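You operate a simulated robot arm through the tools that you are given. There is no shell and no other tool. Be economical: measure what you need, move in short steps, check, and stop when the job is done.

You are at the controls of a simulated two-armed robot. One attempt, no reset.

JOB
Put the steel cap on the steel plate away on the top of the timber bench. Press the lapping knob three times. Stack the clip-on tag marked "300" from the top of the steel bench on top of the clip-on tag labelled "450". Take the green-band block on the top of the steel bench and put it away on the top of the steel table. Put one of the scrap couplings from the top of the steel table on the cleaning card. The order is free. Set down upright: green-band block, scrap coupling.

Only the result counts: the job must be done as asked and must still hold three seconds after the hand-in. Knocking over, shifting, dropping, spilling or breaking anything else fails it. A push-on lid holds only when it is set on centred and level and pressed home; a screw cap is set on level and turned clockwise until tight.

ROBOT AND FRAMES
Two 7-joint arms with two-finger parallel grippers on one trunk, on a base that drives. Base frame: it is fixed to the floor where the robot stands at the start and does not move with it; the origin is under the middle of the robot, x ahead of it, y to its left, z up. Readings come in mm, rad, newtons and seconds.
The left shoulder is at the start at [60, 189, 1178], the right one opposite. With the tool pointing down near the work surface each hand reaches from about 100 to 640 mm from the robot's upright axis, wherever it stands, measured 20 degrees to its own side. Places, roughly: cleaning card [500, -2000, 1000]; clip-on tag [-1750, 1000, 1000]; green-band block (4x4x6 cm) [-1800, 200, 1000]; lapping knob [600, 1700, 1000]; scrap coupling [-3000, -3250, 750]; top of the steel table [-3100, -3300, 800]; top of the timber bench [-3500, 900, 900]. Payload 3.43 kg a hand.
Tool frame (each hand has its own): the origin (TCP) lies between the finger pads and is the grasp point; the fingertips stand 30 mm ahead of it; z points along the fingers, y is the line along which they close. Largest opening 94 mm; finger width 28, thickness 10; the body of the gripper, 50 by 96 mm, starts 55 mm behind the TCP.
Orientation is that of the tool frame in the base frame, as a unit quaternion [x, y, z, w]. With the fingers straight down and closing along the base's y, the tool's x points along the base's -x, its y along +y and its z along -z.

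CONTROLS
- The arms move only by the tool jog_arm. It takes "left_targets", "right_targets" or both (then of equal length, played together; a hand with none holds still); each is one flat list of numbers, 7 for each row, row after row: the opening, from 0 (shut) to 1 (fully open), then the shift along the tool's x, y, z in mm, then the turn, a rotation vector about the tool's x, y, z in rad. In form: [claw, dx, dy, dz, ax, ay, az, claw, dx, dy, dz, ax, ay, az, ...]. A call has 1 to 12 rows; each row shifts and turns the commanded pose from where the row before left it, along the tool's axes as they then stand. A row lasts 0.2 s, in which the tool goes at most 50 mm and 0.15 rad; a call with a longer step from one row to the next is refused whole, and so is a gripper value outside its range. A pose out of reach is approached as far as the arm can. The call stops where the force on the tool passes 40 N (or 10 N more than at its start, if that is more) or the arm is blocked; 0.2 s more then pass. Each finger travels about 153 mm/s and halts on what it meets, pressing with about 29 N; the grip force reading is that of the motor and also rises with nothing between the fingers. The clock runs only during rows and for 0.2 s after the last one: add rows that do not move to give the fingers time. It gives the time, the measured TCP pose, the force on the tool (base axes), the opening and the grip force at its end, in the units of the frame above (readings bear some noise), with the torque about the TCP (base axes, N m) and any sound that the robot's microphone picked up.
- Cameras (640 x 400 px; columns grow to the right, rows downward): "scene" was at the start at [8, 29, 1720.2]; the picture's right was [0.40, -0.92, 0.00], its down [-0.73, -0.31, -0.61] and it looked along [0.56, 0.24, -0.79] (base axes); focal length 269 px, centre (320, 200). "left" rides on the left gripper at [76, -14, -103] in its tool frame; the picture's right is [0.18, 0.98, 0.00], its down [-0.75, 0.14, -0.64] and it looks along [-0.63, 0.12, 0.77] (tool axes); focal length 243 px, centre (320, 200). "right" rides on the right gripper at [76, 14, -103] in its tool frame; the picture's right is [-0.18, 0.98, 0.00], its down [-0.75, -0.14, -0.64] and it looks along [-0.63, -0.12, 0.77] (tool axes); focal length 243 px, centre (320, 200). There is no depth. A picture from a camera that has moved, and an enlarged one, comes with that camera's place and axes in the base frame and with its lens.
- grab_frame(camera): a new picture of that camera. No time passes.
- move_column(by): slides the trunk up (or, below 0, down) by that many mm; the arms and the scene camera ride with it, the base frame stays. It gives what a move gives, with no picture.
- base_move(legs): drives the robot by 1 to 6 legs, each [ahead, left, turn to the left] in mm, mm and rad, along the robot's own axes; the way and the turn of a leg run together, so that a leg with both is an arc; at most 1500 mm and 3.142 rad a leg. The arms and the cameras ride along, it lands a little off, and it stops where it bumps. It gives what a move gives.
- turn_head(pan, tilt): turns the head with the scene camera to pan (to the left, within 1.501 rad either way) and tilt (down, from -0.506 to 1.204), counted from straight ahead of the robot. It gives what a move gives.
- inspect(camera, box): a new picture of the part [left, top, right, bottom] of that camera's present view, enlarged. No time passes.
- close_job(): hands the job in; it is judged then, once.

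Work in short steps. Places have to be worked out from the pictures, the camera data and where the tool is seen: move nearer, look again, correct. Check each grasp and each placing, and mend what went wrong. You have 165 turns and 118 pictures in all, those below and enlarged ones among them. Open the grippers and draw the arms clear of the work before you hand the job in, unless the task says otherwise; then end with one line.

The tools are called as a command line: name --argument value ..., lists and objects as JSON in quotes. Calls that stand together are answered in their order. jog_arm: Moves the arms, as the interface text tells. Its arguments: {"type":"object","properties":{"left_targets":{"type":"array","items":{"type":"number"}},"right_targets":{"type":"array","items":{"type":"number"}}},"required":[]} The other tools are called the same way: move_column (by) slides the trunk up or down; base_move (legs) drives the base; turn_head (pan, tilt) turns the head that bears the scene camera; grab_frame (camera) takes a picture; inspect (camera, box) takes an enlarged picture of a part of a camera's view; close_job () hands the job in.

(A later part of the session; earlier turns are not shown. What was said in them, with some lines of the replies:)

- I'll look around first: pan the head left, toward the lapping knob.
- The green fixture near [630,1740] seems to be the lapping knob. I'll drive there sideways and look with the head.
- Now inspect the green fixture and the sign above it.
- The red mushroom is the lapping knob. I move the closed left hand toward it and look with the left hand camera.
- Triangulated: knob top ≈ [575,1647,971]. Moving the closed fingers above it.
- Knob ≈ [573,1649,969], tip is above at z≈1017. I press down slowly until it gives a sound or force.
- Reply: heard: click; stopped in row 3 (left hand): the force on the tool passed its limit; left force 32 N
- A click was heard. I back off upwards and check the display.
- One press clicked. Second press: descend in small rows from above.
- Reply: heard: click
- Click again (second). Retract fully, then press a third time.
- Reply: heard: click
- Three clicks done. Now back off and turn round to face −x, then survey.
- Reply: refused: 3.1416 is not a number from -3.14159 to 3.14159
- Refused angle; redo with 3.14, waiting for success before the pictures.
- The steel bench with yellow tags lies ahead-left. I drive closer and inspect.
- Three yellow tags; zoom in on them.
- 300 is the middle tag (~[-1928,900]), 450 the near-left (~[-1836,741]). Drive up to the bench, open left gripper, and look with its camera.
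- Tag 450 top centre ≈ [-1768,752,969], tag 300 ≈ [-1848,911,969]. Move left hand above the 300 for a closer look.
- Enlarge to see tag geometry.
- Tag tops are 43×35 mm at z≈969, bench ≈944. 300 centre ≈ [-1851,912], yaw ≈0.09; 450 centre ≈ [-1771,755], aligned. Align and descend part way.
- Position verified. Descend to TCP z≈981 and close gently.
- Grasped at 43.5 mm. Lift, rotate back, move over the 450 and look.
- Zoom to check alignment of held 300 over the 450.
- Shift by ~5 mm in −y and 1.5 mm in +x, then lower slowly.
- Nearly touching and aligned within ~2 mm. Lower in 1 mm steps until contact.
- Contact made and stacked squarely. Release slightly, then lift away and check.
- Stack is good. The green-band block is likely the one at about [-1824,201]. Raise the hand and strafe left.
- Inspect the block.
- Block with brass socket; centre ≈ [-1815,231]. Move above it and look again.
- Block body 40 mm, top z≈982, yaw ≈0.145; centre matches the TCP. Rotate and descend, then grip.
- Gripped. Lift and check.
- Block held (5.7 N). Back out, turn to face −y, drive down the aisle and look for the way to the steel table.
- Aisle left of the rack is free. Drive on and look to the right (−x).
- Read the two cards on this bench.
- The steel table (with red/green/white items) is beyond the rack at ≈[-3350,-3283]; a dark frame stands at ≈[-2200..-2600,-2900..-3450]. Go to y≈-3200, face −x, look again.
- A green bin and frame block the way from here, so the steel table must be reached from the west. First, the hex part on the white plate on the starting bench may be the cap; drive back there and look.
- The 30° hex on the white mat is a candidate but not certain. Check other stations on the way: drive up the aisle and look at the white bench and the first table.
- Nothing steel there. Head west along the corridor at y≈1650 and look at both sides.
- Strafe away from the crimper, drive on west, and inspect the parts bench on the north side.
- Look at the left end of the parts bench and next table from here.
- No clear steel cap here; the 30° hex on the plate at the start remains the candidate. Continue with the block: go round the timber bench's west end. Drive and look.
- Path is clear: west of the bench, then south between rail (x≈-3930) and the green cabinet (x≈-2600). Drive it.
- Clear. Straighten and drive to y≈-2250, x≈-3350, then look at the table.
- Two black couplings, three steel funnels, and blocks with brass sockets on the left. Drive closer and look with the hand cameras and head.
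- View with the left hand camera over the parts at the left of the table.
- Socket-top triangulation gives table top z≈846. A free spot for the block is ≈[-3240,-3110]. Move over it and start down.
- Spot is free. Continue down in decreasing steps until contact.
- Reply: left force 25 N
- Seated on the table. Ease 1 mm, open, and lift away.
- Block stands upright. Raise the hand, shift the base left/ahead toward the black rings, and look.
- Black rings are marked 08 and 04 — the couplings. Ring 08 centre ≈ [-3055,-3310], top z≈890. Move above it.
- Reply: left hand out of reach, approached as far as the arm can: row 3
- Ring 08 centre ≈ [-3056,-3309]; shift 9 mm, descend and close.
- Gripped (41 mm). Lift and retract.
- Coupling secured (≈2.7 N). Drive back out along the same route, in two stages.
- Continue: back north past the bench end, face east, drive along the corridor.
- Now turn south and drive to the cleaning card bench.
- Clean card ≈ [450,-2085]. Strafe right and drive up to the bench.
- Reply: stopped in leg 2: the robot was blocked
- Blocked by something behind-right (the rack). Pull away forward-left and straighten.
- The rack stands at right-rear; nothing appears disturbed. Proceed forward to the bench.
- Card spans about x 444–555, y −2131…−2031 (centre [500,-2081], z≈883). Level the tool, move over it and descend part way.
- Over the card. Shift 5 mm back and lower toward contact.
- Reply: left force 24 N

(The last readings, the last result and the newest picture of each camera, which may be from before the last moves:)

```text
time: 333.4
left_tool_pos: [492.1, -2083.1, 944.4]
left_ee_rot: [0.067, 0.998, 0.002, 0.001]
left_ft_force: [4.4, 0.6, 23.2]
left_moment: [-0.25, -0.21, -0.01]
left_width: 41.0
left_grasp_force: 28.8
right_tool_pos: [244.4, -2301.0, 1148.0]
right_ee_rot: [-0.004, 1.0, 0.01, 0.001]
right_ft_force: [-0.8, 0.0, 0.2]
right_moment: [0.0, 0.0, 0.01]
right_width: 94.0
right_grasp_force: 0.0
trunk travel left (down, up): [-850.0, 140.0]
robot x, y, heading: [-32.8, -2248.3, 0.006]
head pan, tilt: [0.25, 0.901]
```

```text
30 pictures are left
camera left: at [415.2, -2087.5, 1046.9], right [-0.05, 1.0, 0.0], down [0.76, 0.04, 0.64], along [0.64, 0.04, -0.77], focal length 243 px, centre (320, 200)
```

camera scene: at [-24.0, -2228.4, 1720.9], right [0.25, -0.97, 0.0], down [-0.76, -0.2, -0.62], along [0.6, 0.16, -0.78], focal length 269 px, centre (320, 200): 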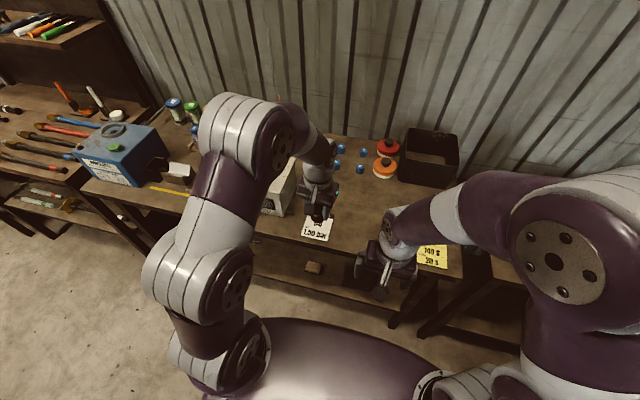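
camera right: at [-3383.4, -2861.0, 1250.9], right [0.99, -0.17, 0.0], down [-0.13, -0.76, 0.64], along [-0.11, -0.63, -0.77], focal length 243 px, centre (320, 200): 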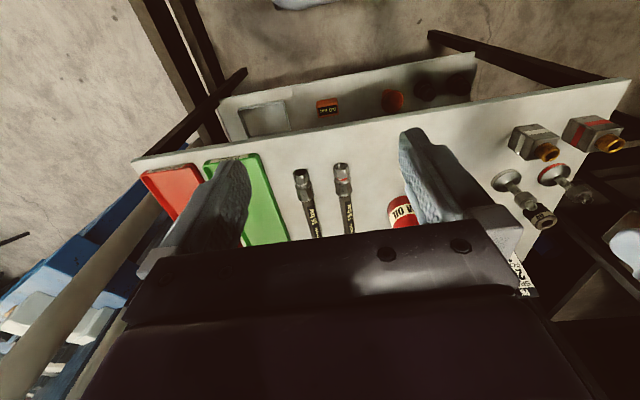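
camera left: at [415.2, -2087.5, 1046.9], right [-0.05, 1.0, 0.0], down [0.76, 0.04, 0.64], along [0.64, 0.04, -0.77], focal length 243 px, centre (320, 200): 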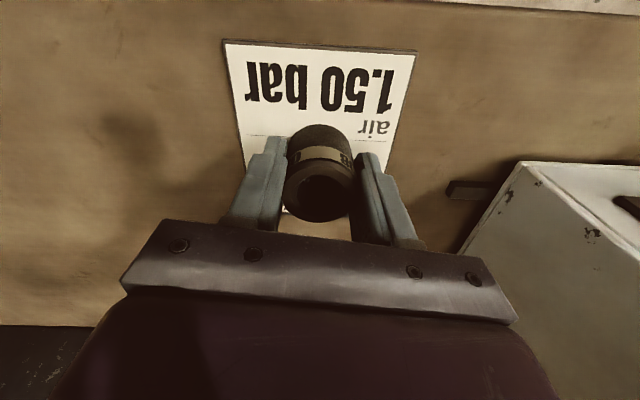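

Contact; the coupling stands on the card. Ease, open and lift away.

jog_arm --left_targets '[0.25, 0, 0, -2, 0, 0, 0, 0.5, 0, 0, 0, 0, 0, 0, 0.65, 0, 0, 0, 0, 0, 0, 0.65, 0, 0, -30, 0, 0, 0, 0.65, 0, 0, -45, 0, 0, 0, 0.65, 0, 0, -45, 0, 0, 0, 0.65, 0, 0, -45, 0, 0, 0, 0.65, 0, 0, -30, 0, 0, 0]'

grab_frame --camera "left"

```text
time: 335.2
left_tool_pos: [492.0, -2083.9, 1139.2]
left_ee_rot: [0.066, 0.998, 0.001, -0.003]
left_ft_force: [-0.9, -0.8, 0.4]
left_moment: [-0.02, 0.02, 0.01]
left_width: 61.1
left_grasp_force: 0.1
right_tool_pos: [246.3, -2299.2, 1147.3]
right_ee_rot: [-0.003, 1.0, 0.011, 0.002]
right_ft_force: [0.9, 0.9, -1.4]
right_moment: [-0.01, 0.0, 0.0]
right_width: 94.0
right_grasp_force: 0.2
trunk travel left (down, up): [-850.0, 140.0]
robot x, y, heading: [-39.0, -2245.9, 0.01]
head pan, tilt: [0.25, 0.901]
```

```text
29 pictures are left
camera left: at [416.9, -2088.6, 1242.2], right [-0.05, 1.0, 0.0], down [0.77, 0.04, 0.64], along [0.64, 0.04, -0.77], focal length 243 px, centre (320, 200)
```

left: 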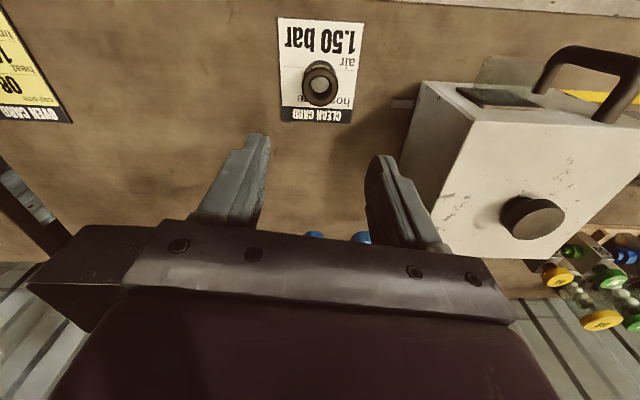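

Coupling is upright on the card. Next: the cap. Retract the hand slightly and drive back to the starting bench.

jog_arm --left_targets '[1, 40, 0, 0, 0, 0, 0, 1, 40, 0, 0, 0, 0, 0, 1, 20, 0, 0, 0, 0, 0]'

base_move --legs '[[-380, 0, -0.005], [0, 1500, 0], [0, 760, 0]]'

```text
time: 336.0
left_tool_pos: [393.2, -2068.7, 1140.4]
left_ee_rot: [0.066, 0.998, 0.002, -0.003]
left_ft_force: [0.3, -0.2, 0.2]
left_moment: [-0.02, 0.01, 0.01]
left_width: 94.0
left_grasp_force: 0.0
right_tool_pos: [245.9, -2300.2, 1147.7]
right_ee_rot: [-0.003, 1.0, 0.01, 0.001]
right_ft_force: [0.5, 0.6, 0.1]
right_moment: [-0.01, 0.0, 0.0]
right_width: 93.8
right_grasp_force: 0.0
trunk travel left (down, up): [-850.0, 140.0]
robot x, y, heading: [-37.6, -2244.0, 0.007]
head pan, tilt: [0.25, 0.901]
```

```text
time: 349.2
left_tool_pos: [-0.7, 189.4, 1140.2]
left_ee_rot: [0.069, 0.998, 0.001, -0.002]
left_ft_force: [0.5, -0.4, -0.3]
left_moment: [0.0, 0.01, 0.01]
left_width: 94.2
left_grasp_force: 0.1
right_tool_pos: [-149.0, -41.0, 1147.8]
right_ee_rot: [-0.001, 1.0, 0.01, 0.0]
right_ft_force: [-0.2, 0.6, 0.3]
right_moment: [0.01, 0.02, 0.01]
right_width: 94.0
right_grasp_force: 0.1
trunk travel left (down, up): [-850.0, 140.0]
robot x, y, heading: [-433.9, 10.2, 0.007]
head pan, tilt: [0.25, 0.901]
```

base_move --legs '[[430, -20, 0]]'

grab_frame --camera "left"

grab_frame --camera "scene"

```text
time: 351.8
left_tool_pos: [426.4, 169.4, 1140.8]
left_ee_rot: [0.069, 0.998, 0.0, -0.002]
left_ft_force: [-0.7, -0.5, -0.1]
left_moment: [-0.03, -0.01, 0.0]
left_width: 94.0
left_grasp_force: 0.0
right_tool_pos: [279.6, -60.5, 1149.1]
right_ee_rot: [0.0, 1.0, 0.011, 0.002]
right_ft_force: [0.8, 1.1, 0.0]
right_moment: [0.02, 0.01, 0.01]
right_width: 94.2
right_grasp_force: 0.0
trunk travel left (down, up): [-850.0, 140.0]
robot x, y, heading: [-2.4, -7.0, 0.001]
head pan, tilt: [0.25, 0.901]
```

```text
28 pictures are left
camera left: at [351.5, 165.0, 1243.6], right [-0.05, 1.0, 0.0], down [0.77, 0.03, 0.64], along [0.64, 0.03, -0.77], focal length 243 px, centre (320, 200)
```

left: 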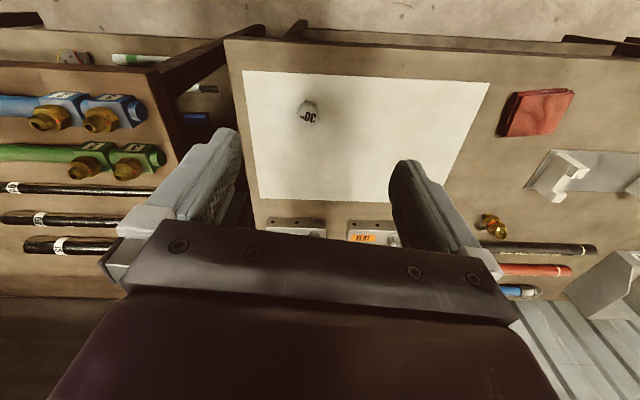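

```text
27 pictures are left
camera scene: at [8.5, 12.8, 1720.9], right [0.25, -0.97, 0.0], down [-0.76, -0.19, -0.62], along [0.6, 0.15, -0.78], focal length 269 px, centre (320, 200)
```

scene: 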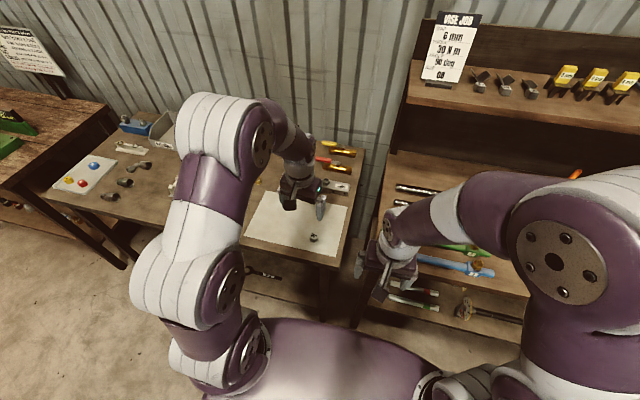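

Inspect the candidates on this bench: left part and the mat area.

inspect --camera "scene" --box '[40, 105, 200, 205]'

inspect --camera "left" --box '[230, 60, 390, 160]'

```text
4.00 times, centred on (120, 155) of scene
camera zoom: at [8.5, 12.8, 1720.9], right [0.25, -0.97, 0.0], down [-0.76, -0.19, -0.62], along [0.6, 0.15, -0.78], focal length 1077 px, centre (1120, 380)
```

zoom: 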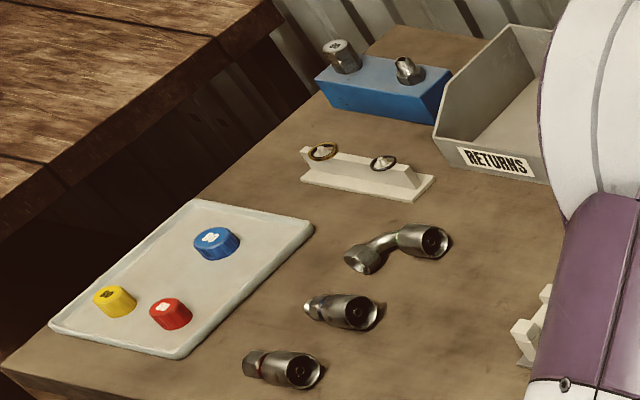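

```text
4.00 times, centred on (310, 110) of left
camera zoom: at [351.5, 165.0, 1243.6], right [-0.05, 1.0, 0.0], down [0.77, 0.03, 0.64], along [0.64, 0.03, -0.77], focal length 970 px, centre (360, 560)
```

zoom: 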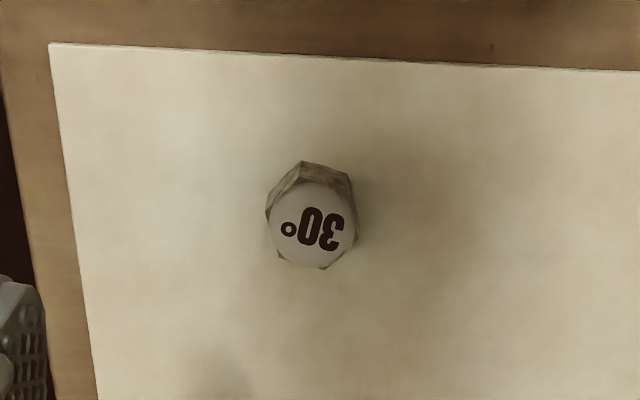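

The closed hex "30°" on the plate is the steel cap. It's at ≈[496,156]; move over it and look closer.

jog_arm --left_targets '[0.7, -36, -2, 30, 0, 0, 0, 0.7, -36, -1.5, 30, 0, 0, 0, 0.7, 0, 0, 45, 0, 0, 0, 0.7, 0, 0, 45, 0, 0, 0, 0.7, 0, 0, 30, 0, 0, 0, 0.7, 0, 0, 0, 0, 0, 0]'

inspect --camera "left" --box '[240, 80, 400, 180]'

```text
time: 353.2
left_tool_pos: [498.9, 156.9, 960.0]
left_ee_rot: [0.069, 0.998, 0.001, -0.001]
left_ft_force: [-0.4, 0.2, -0.5]
left_moment: [0.01, -0.03, 0.01]
left_width: 66.1
left_grasp_force: 0.0
right_tool_pos: [279.5, -60.3, 1147.6]
right_ee_rot: [0.0, 1.0, 0.011, 0.002]
right_ft_force: [-1.1, -0.2, -0.3]
right_moment: [0.0, -0.01, -0.01]
right_width: 93.8
right_grasp_force: 0.0
trunk travel left (down, up): [-850.0, 140.0]
robot x, y, heading: [-0.5, -2.5, -0.005]
head pan, tilt: [0.25, 0.901]
```

```text
4.00 times, centred on (320, 130) of left
camera zoom: at [421.7, 152.3, 1062.7], right [-0.05, 1.0, 0.0], down [0.77, 0.03, 0.64], along [0.64, 0.03, -0.77], focal length 970 px, centre (320, 480)
```

zoom: 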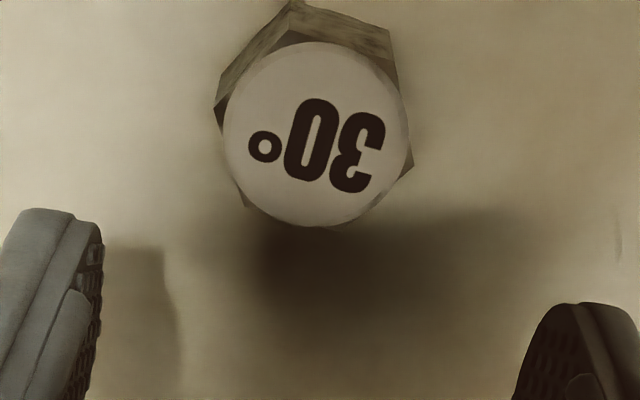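

Height is uncertain; lower 20 mm and look again from both cameras.

jog_arm --left_targets '[0.7, 5, 2, 20, 0, 0, 0, 0.7, 0, 0, 0, 0, 0, 0]'

inspect --camera "left" --box '[240, 80, 400, 180]'

inspect --camera "scene" --box '[250, 180, 370, 255]'

```text
time: 353.8
left_tool_pos: [493.2, 160.4, 939.6]
left_ee_rot: [0.07, 0.998, 0.001, -0.003]
left_ft_force: [-0.4, -1.1, -0.5]
left_moment: [-0.03, 0.01, -0.04]
left_width: 65.7
left_grasp_force: 0.1
right_tool_pos: [279.8, -60.3, 1148.0]
right_ee_rot: [0.0, 1.0, 0.011, 0.002]
right_ft_force: [0.1, -0.4, -1.0]
right_moment: [0.0, 0.02, -0.01]
right_width: 94.1
right_grasp_force: 0.1
trunk travel left (down, up): [-850.0, 140.0]
robot x, y, heading: [-1.5, -6.3, -0.004]
head pan, tilt: [0.25, 0.901]
```

```text
4.00 times, centred on (320, 130) of left
camera zoom: at [418.2, 155.3, 1042.7], right [-0.05, 1.0, 0.0], down [0.77, 0.03, 0.64], along [0.64, 0.03, -0.77], focal length 970 px, centre (320, 480)
```

zoom: 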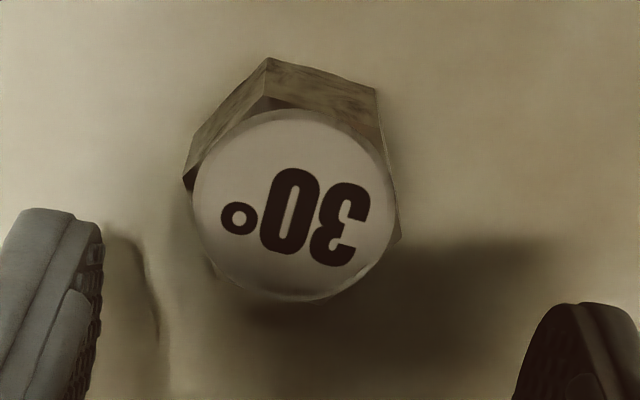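

```text
5.33 times, centred on (310, 218) of scene
camera zoom: at [9.1, 12.6, 1720.9], right [0.25, -0.97, 0.0], down [-0.76, -0.19, -0.62], along [0.6, 0.15, -0.78], focal length 1436 px, centre (373, 107)
```

zoom: 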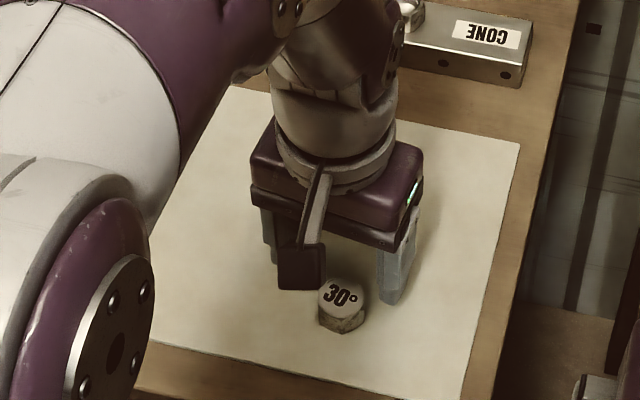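

Three rays now agree: cap top z≈906 at [479.5,154.5], ~30 mm across flats, base ≈885. Raise a bit, centre, and turn −0.44 rad so the pads meet flats.

jog_arm --left_targets '[0.7, 12.7, -7.7, -15, 0, 0, 0, 0.7, 0, 0, 0, 0, 0, -0.147, 0.7, 0, 0, 0, 0, 0, -0.147, 0.7, 0, 0, 0, 0, 0, -0.146, 0.7, 0, 0, 0, 0, 0, 0]'

inspect --camera "left" --box '[224, 70, 416, 190]'

```text
time: 355.0
left_tool_pos: [480.0, 152.9, 954.6]
left_ee_rot: [-0.15, 0.989, 0.001, -0.002]
left_ft_force: [0.6, 0.7, 0.4]
left_moment: [0.0, 0.02, 0.0]
left_width: 65.7
left_grasp_force: 0.0
right_tool_pos: [280.3, -60.6, 1146.2]
right_ee_rot: [0.0, 1.0, 0.01, 0.001]
right_ft_force: [-0.2, -0.8, 0.5]
right_moment: [0.0, -0.03, -0.01]
right_width: 93.7
right_grasp_force: 0.1
trunk travel left (down, up): [-850.0, 140.0]
robot x, y, heading: [-5.5, -5.0, 0.001]
head pan, tilt: [0.25, 0.901]
```

```text
3.33 times, centred on (320, 130) of left
camera zoom: at [413.4, 115.9, 1057.7], right [-0.47, 0.88, 0.0], down [0.68, 0.36, 0.64], along [0.56, 0.3, -0.77], focal length 809 px, centre (320, 433)
```

zoom: 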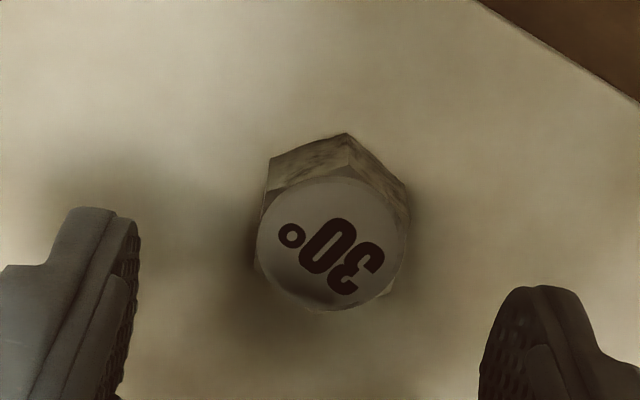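

Aligned and centred. Descend to TCP 918 and close.

jog_arm --left_targets '[0.7, 0, 0, 20, 0, 0, 0, 0.7, 0, 0, 14, 0, 0, 0, 0.7, 0, 0, 2, 0, 0, 0, 0.4, 0, 0, 0, 0, 0, 0, 0.2, 0, 0, 0, 0, 0, 0, 0.2, 0, 0, 0, 0, 0, 0, 0.2, 0, 0, 0, 0, 0, 0]'

inspect --camera "left" --box '[224, 70, 416, 190]'

```text
time: 356.6
left_tool_pos: [480.3, 153.3, 919.2]
left_ee_rot: [-0.15, 0.989, 0.002, -0.002]
left_ft_force: [-0.1, 0.5, -0.1]
left_moment: [0.03, 0.02, 0.01]
left_width: 29.3
left_grasp_force: 29.0
right_tool_pos: [280.5, -60.8, 1147.1]
right_ee_rot: [0.001, 1.0, 0.01, 0.001]
right_ft_force: [0.8, 0.0, -0.6]
right_moment: [0.01, 0.0, 0.02]
right_width: 94.1
right_grasp_force: 0.1
trunk travel left (down, up): [-850.0, 140.0]
robot x, y, heading: [-2.0, -5.8, 0.002]
head pan, tilt: [0.25, 0.901]
```

```text
3.33 times, centred on (320, 130) of left
camera zoom: at [412.9, 116.2, 1022.1], right [-0.47, 0.88, 0.0], down [0.68, 0.36, 0.64], along [0.56, 0.3, -0.77], focal length 809 px, centre (320, 433)
```

zoom: 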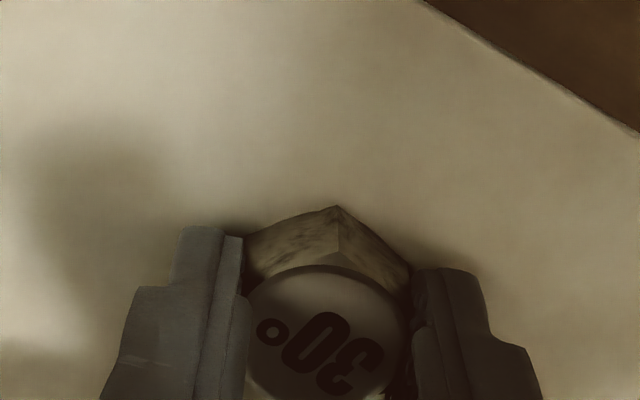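

Cap gripped (29.3 mm). Lift and retract, then drive back to the timber bench.

jog_arm --left_targets '[0.2, 0, 0, -30, 0, 0, 0, 0.2, 0, 0, -45, 0, 0, 0, 0.2, 0, 0, -45, 0, 0, 0, 0.2, 0, 0, -45, 0, 0, 0, 0.2, 25, 10, -30, 0, 0, 0.147, 0.2, 25, 10, -15, 0, 0, 0.147, 0.2, 30, 0, 0, 0, 0, 0.146, 0.2, 0, 0, 0, 0, 0, 0]'

inspect --camera "left" --box '[160, 50, 480, 250]'

base_move --legs '[[-480, 0, 0], [0, 1500, 0], [0, 560, 0]]'

```text
time: 358.4
left_tool_pos: [397.7, 160.3, 1128.2]
left_ee_rot: [0.07, 0.998, 0.001, -0.003]
left_ft_force: [0.3, -0.5, -0.4]
left_moment: [0.01, 0.0, -0.02]
left_width: 29.1
left_grasp_force: 29.2
right_tool_pos: [279.5, -59.6, 1146.8]
right_ee_rot: [0.001, 1.0, 0.01, 0.001]
right_ft_force: [-0.5, 0.3, 0.0]
right_moment: [-0.01, 0.02, -0.02]
right_width: 94.0
right_grasp_force: 0.0
trunk travel left (down, up): [-850.0, 140.0]
robot x, y, heading: [-6.9, -6.4, 0.0]
head pan, tilt: [0.25, 0.901]
```

```text
2.00 times, centred on (320, 150) of left
camera zoom: at [322.7, 155.8, 1231.2], right [-0.04, 1.0, 0.0], down [0.77, 0.03, 0.64], along [0.64, 0.03, -0.77], focal length 485 px, centre (320, 300)
```

zoom: 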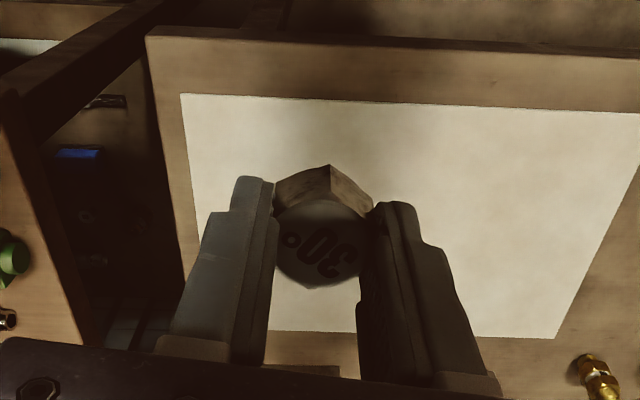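

```text
time: 371.1
left_tool_pos: [-70.2, 2216.7, 1129.9]
left_ee_rot: [0.074, 0.997, 0.001, -0.003]
left_ft_force: [0.7, 1.6, -0.7]
left_moment: [0.0, -0.01, 0.03]
left_width: 29.1
left_grasp_force: 28.6
right_tool_pos: [-191.7, 1996.1, 1147.5]
right_ee_rot: [0.004, 1.0, 0.011, 0.001]
right_ft_force: [-0.5, 0.0, 0.6]
right_moment: [0.0, 0.01, 0.01]
right_width: 93.9
right_grasp_force: 0.0
trunk travel left (down, up): [-850.0, 140.0]
robot x, y, heading: [-474.0, 2055.0, -0.011]
head pan, tilt: [0.25, 0.901]
```

Cap held. Drive west in reverse, then face the timber bench.

base_move --legs '[[-1500, 0, 0.011], [-1500, 0, 0], [-530, 0, 0], [0, 0, -1.571]]'

turn_head --pan 0.15 --tilt 0.7

grab_frame --camera "scene"

```text
time: 391.9
left_tool_pos: [-3823.5, 1732.8, 1128.6]
left_ee_rot: [0.756, 0.655, 0.003, -0.001]
left_ft_force: [0.6, -0.4, -0.9]
left_moment: [-0.01, -0.02, 0.01]
left_width: 29.1
left_grasp_force: 28.9
right_tool_pos: [-4043.5, 1852.0, 1147.1]
right_ee_rot: [0.708, 0.706, 0.007, 0.008]
right_ft_force: [0.5, 0.6, -0.5]
right_moment: [-0.03, -0.06, 0.02]
right_width: 93.8
right_grasp_force: 0.1
trunk travel left (down, up): [-850.0, 140.0]
robot x, y, heading: [-3989.0, 2132.6, -1.575]
head pan, tilt: [0.25, 0.901]
```

```text
time: 392.7
left_tool_pos: [-3825.3, 1733.4, 1127.9]
left_ee_rot: [0.755, 0.655, 0.002, -0.001]
left_ft_force: [0.1, 0.0, -0.8]
left_moment: [-0.02, 0.01, 0.0]
left_width: 29.0
left_grasp_force: 29.2
right_tool_pos: [-4044.3, 1851.1, 1147.1]
right_ee_rot: [0.707, 0.707, 0.007, 0.008]
right_ft_force: [0.4, -0.5, 0.7]
right_moment: [-0.03, -0.02, -0.01]
right_width: 94.1
right_grasp_force: 0.0
trunk travel left (down, up): [-850.0, 140.0]
robot x, y, heading: [-3985.6, 2134.2, -1.568]
head pan, tilt: [0.15, 0.7]
```

```text
18 pictures are left
camera scene: at [-3976.7, 2109.3, 1737.0], right [-0.99, -0.15, 0.0], down [-0.1, 0.64, -0.76], along [0.11, -0.76, -0.64], focal length 269 px, centre (320, 200)
```

scene: 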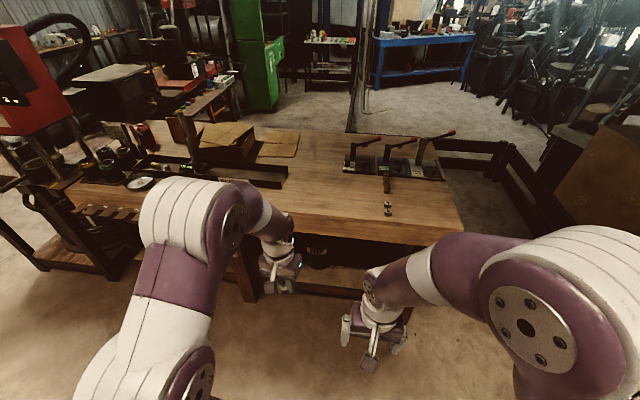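

Bench area around [-3850,1210] is free. Drive up 460 mm and check with the left camera.

base_move --legs '[[450, 0, 0]]'

grab_frame --camera "left"

grab_frame --camera "scene"

```text
time: 395.4
left_tool_pos: [-3828.1, 1271.7, 1127.7]
left_ee_rot: [0.758, 0.653, 0.002, -0.001]
left_ft_force: [-0.2, 0.6, -1.1]
left_moment: [0.02, 0.01, 0.0]
left_width: 29.3
left_grasp_force: 29.4
right_tool_pos: [-4048.2, 1391.6, 1148.8]
right_ee_rot: [0.71, 0.704, 0.005, 0.009]
right_ft_force: [0.6, -0.3, -0.3]
right_moment: [0.01, -0.02, 0.02]
right_width: 93.9
right_grasp_force: 0.0
trunk travel left (down, up): [-850.0, 140.0]
robot x, y, heading: [-3992.5, 1674.0, -1.584]
head pan, tilt: [0.15, 0.7]
```

```text
17 pictures are left
camera left: at [-3831.1, 1347.8, 1231.5], right [1.0, 0.04, 0.0], down [0.03, -0.77, 0.64], along [0.03, -0.64, -0.77], focal length 243 px, centre (320, 200)
```

left: 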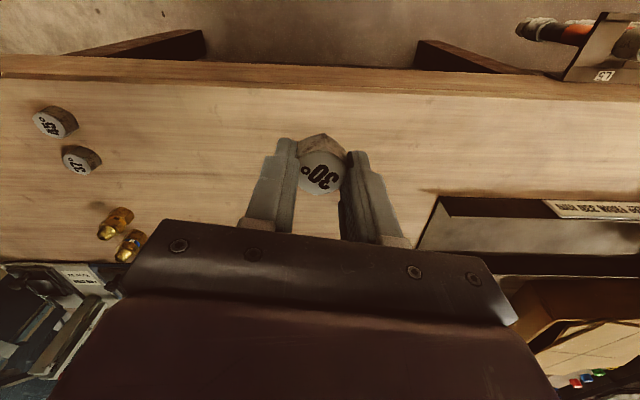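

```text
16 pictures are left
camera scene: at [-3979.2, 1649.2, 1737.1], right [-0.99, -0.14, 0.0], down [-0.09, 0.64, -0.77], along [0.11, -0.76, -0.64], focal length 269 px, centre (320, 200)
```

scene: 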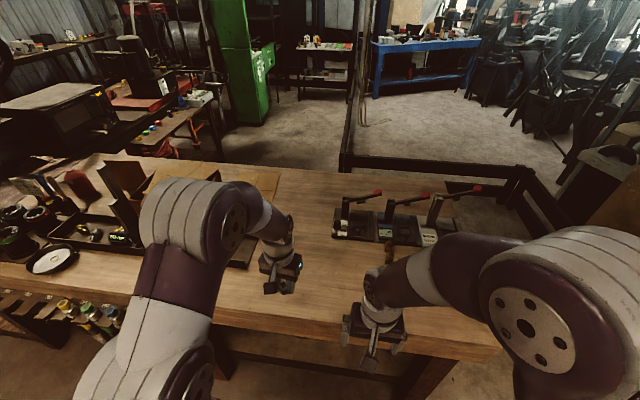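

The 45° and 37° caps stand here too — confirms the cap. Move to [-3850,1145] and descend part way.

jog_arm --left_targets '[0.2, -43, -1, 0, 0, 0, 0, 0.2, -43, -1, 0, 0, 0, 0, 0.2, -43, -1, 0, 0, 0, 0, 0.2, 0, 0, 40, 0, 0, 0, 0.2, 0, 0, 40, 0, 0, 0, 0.2, 0, 0, 40, 0, 0, 0, 0.2, 0, 0, 0, 0, 0, 0]'

grab_frame --camera "left"

```text
time: 397.0
left_tool_pos: [-3851.8, 1144.2, 1006.8]
left_ee_rot: [0.758, 0.653, 0.003, -0.001]
left_ft_force: [-0.3, 0.4, 0.4]
left_moment: [0.01, -0.01, 0.0]
left_width: 29.3
left_grasp_force: 29.6
right_tool_pos: [-4048.0, 1390.9, 1147.6]
right_ee_rot: [0.71, 0.704, 0.006, 0.008]
right_ft_force: [-0.2, -0.3, -0.1]
right_moment: [-0.03, 0.01, 0.01]
right_width: 93.7
right_grasp_force: 0.1
trunk travel left (down, up): [-850.0, 140.0]
robot x, y, heading: [-3991.7, 1671.4, -1.578]
head pan, tilt: [0.15, 0.7]
```

```text
15 pictures are left
camera left: at [-3853.8, 1220.3, 1110.4], right [1.0, 0.04, 0.0], down [0.03, -0.77, 0.64], along [0.03, -0.64, -0.77], focal length 243 px, centre (320, 200)
```

left: 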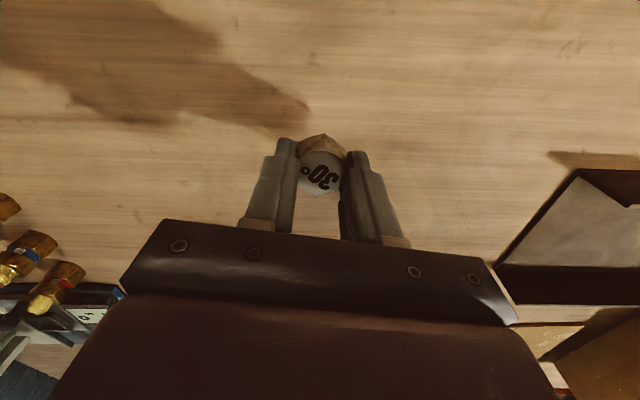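

Shadow shows it's still well above. Descend in 3 mm rows.

jog_arm --left_targets '[0.2, 0, 0, 4, 0, 0, 0, 0.2, 0, 0, 3, 0, 0, 0, 0.2, 0, 0, 3, 0, 0, 0, 0.2, 0, 0, 3, 0, 0, 0, 0.2, 0, 0, 3, 0, 0, 0, 0.2, 0, 0, 3, 0, 0, 0, 0.2, 0, 0, 3, 0, 0, 0, 0.2, 0, 0, 3, 0, 0, 0, 0.2, 0, 0, 3, 0, 0, 0, 0.2, 0, 0, 3, 0, 0, 0, 0.2, 0, 0, 3, 0, 0, 0, 0.2, 0, 0, 3, 0, 0, 0]'

grab_frame --camera "left"

```text
time: 399.6
left_tool_pos: [-3850.9, 1144.7, 973.6]
left_ee_rot: [0.758, 0.653, -0.001, 0.001]
left_ft_force: [5.8, -2.4, 25.2]
left_moment: [-0.1, -0.09, 0.04]
left_width: 29.6
left_grasp_force: 29.3
right_tool_pos: [-4049.8, 1393.7, 1149.5]
right_ee_rot: [0.71, 0.705, 0.006, 0.01]
right_ft_force: [0.3, 0.2, -0.2]
right_moment: [-0.05, -0.02, 0.0]
right_width: 93.9
right_grasp_force: 0.0
trunk travel left (down, up): [-850.0, 140.0]
robot x, y, heading: [-3992.7, 1676.9, -1.579]
head pan, tilt: [0.15, 0.7]
```

```text
14 pictures are left
camera left: at [-3853.0, 1221.4, 1076.1], right [1.0, 0.04, 0.0], down [0.03, -0.76, 0.64], along [0.03, -0.64, -0.76], focal length 243 px, centre (320, 200)
```

left: 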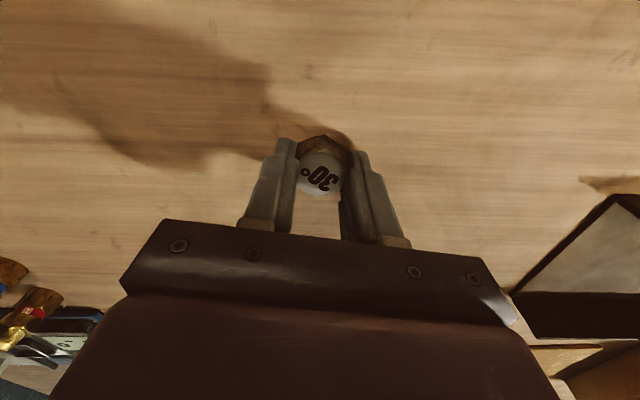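

Seated on the bench top. Ease up 2 mm, open, and lift clear.

jog_arm --left_targets '[0.2, 0, 0, -2, 0, 0, 0, 0.4, 0, 0, 0, 0, 0, 0, 0.6, 0, 0, 0, 0, 0, 0, 0.6, 0, 0, -30, 0, 0, 0, 0.6, 0, 0, -45, 0, 0, 0, 0.6, 0, 0, -45, 0, 0, 0, 0.6, 40, 0, 0, 0, 0, 0, 0.6, 40, 0, 0, 0, 0, 0, 0.6, 40, 0, 0, 0, 0, 0, 0.6, 0, 0, 0, 0, 0, 0]'

grab_frame --camera "left"

```text
time: 401.8
left_tool_pos: [-3834.3, 1259.6, 1091.4]
left_ee_rot: [0.758, 0.652, 0.002, -0.001]
left_ft_force: [0.3, 0.1, 0.6]
left_moment: [0.03, 0.02, 0.01]
left_width: 56.7
left_grasp_force: 0.1
right_tool_pos: [-4048.9, 1390.8, 1148.4]
right_ee_rot: [0.71, 0.704, 0.007, 0.008]
right_ft_force: [-0.1, 0.5, 0.1]
right_moment: [-0.01, 0.01, 0.03]
right_width: 93.9
right_grasp_force: 0.1
trunk travel left (down, up): [-850.0, 140.0]
robot x, y, heading: [-3990.6, 1674.7, -1.578]
head pan, tilt: [0.15, 0.7]
```

```text
13 pictures are left
camera left: at [-3835.7, 1336.4, 1194.0], right [1.0, 0.04, 0.0], down [0.03, -0.77, 0.64], along [0.03, -0.64, -0.77], focal length 243 px, centre (320, 200)
```

left: 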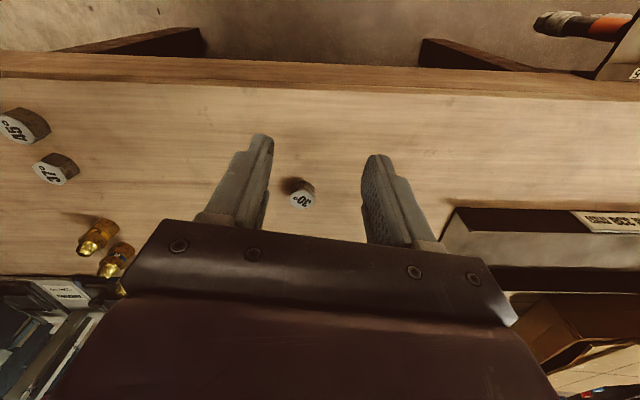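

The cap stands upright on the timber bench. Back the robot clear of the work.

base_move --legs '[[-350, 0, 0]]'

jog_arm --left_targets '[1, 0, 0, 0, 0, 0, 0, 1, 0, 0, 0, 0, 0, 0]'

close_job

```text
time: 404.1
left_tool_pos: [-3830.9, 1611.6, 1090.9]
left_ee_rot: [0.756, 0.654, 0.002, -0.001]
left_ft_force: [-0.6, 0.6, 0.1]
left_moment: [-0.01, -0.01, -0.01]
left_width: 56.2
left_grasp_force: 0.1
right_tool_pos: [-4044.7, 1741.4, 1148.2]
right_ee_rot: [0.709, 0.705, 0.006, 0.008]
right_ft_force: [-0.2, -0.9, 0.5]
right_moment: [0.0, 0.0, 0.02]
right_width: 94.2
right_grasp_force: 0.1
trunk travel left (down, up): [-850.0, 140.0]
robot x, y, heading: [-3987.3, 2025.7, -1.573]
head pan, tilt: [0.15, 0.7]
```

```text
time: 404.7
left_tool_pos: [-3830.5, 1611.9, 1091.4]
left_ee_rot: [0.756, 0.654, 0.003, -0.001]
left_ft_force: [0.0, 0.3, 0.2]
left_moment: [0.0, -0.02, 0.01]
left_width: 94.0
left_grasp_force: 0.2
right_tool_pos: [-4045.6, 1743.0, 1148.1]
right_ee_rot: [0.709, 0.705, 0.006, 0.008]
right_ft_force: [-0.1, -0.4, 0.9]
right_moment: [-0.01, 0.0, -0.04]
right_width: 93.7
right_grasp_force: 0.1
trunk travel left (down, up): [-850.0, 140.0]
robot x, y, heading: [-3988.7, 2025.3, -1.574]
head pan, tilt: [0.15, 0.7]
```

```text
The job is handed in.
```

All five parts are done and the job is handed in, with three caveats: the base once bumped what I took to be the hose rack (nothing looked disturbed afterwards), I took the "30°" hex on the white plate for the steel cap, and I took the black "08" ring for the scrap coupling.
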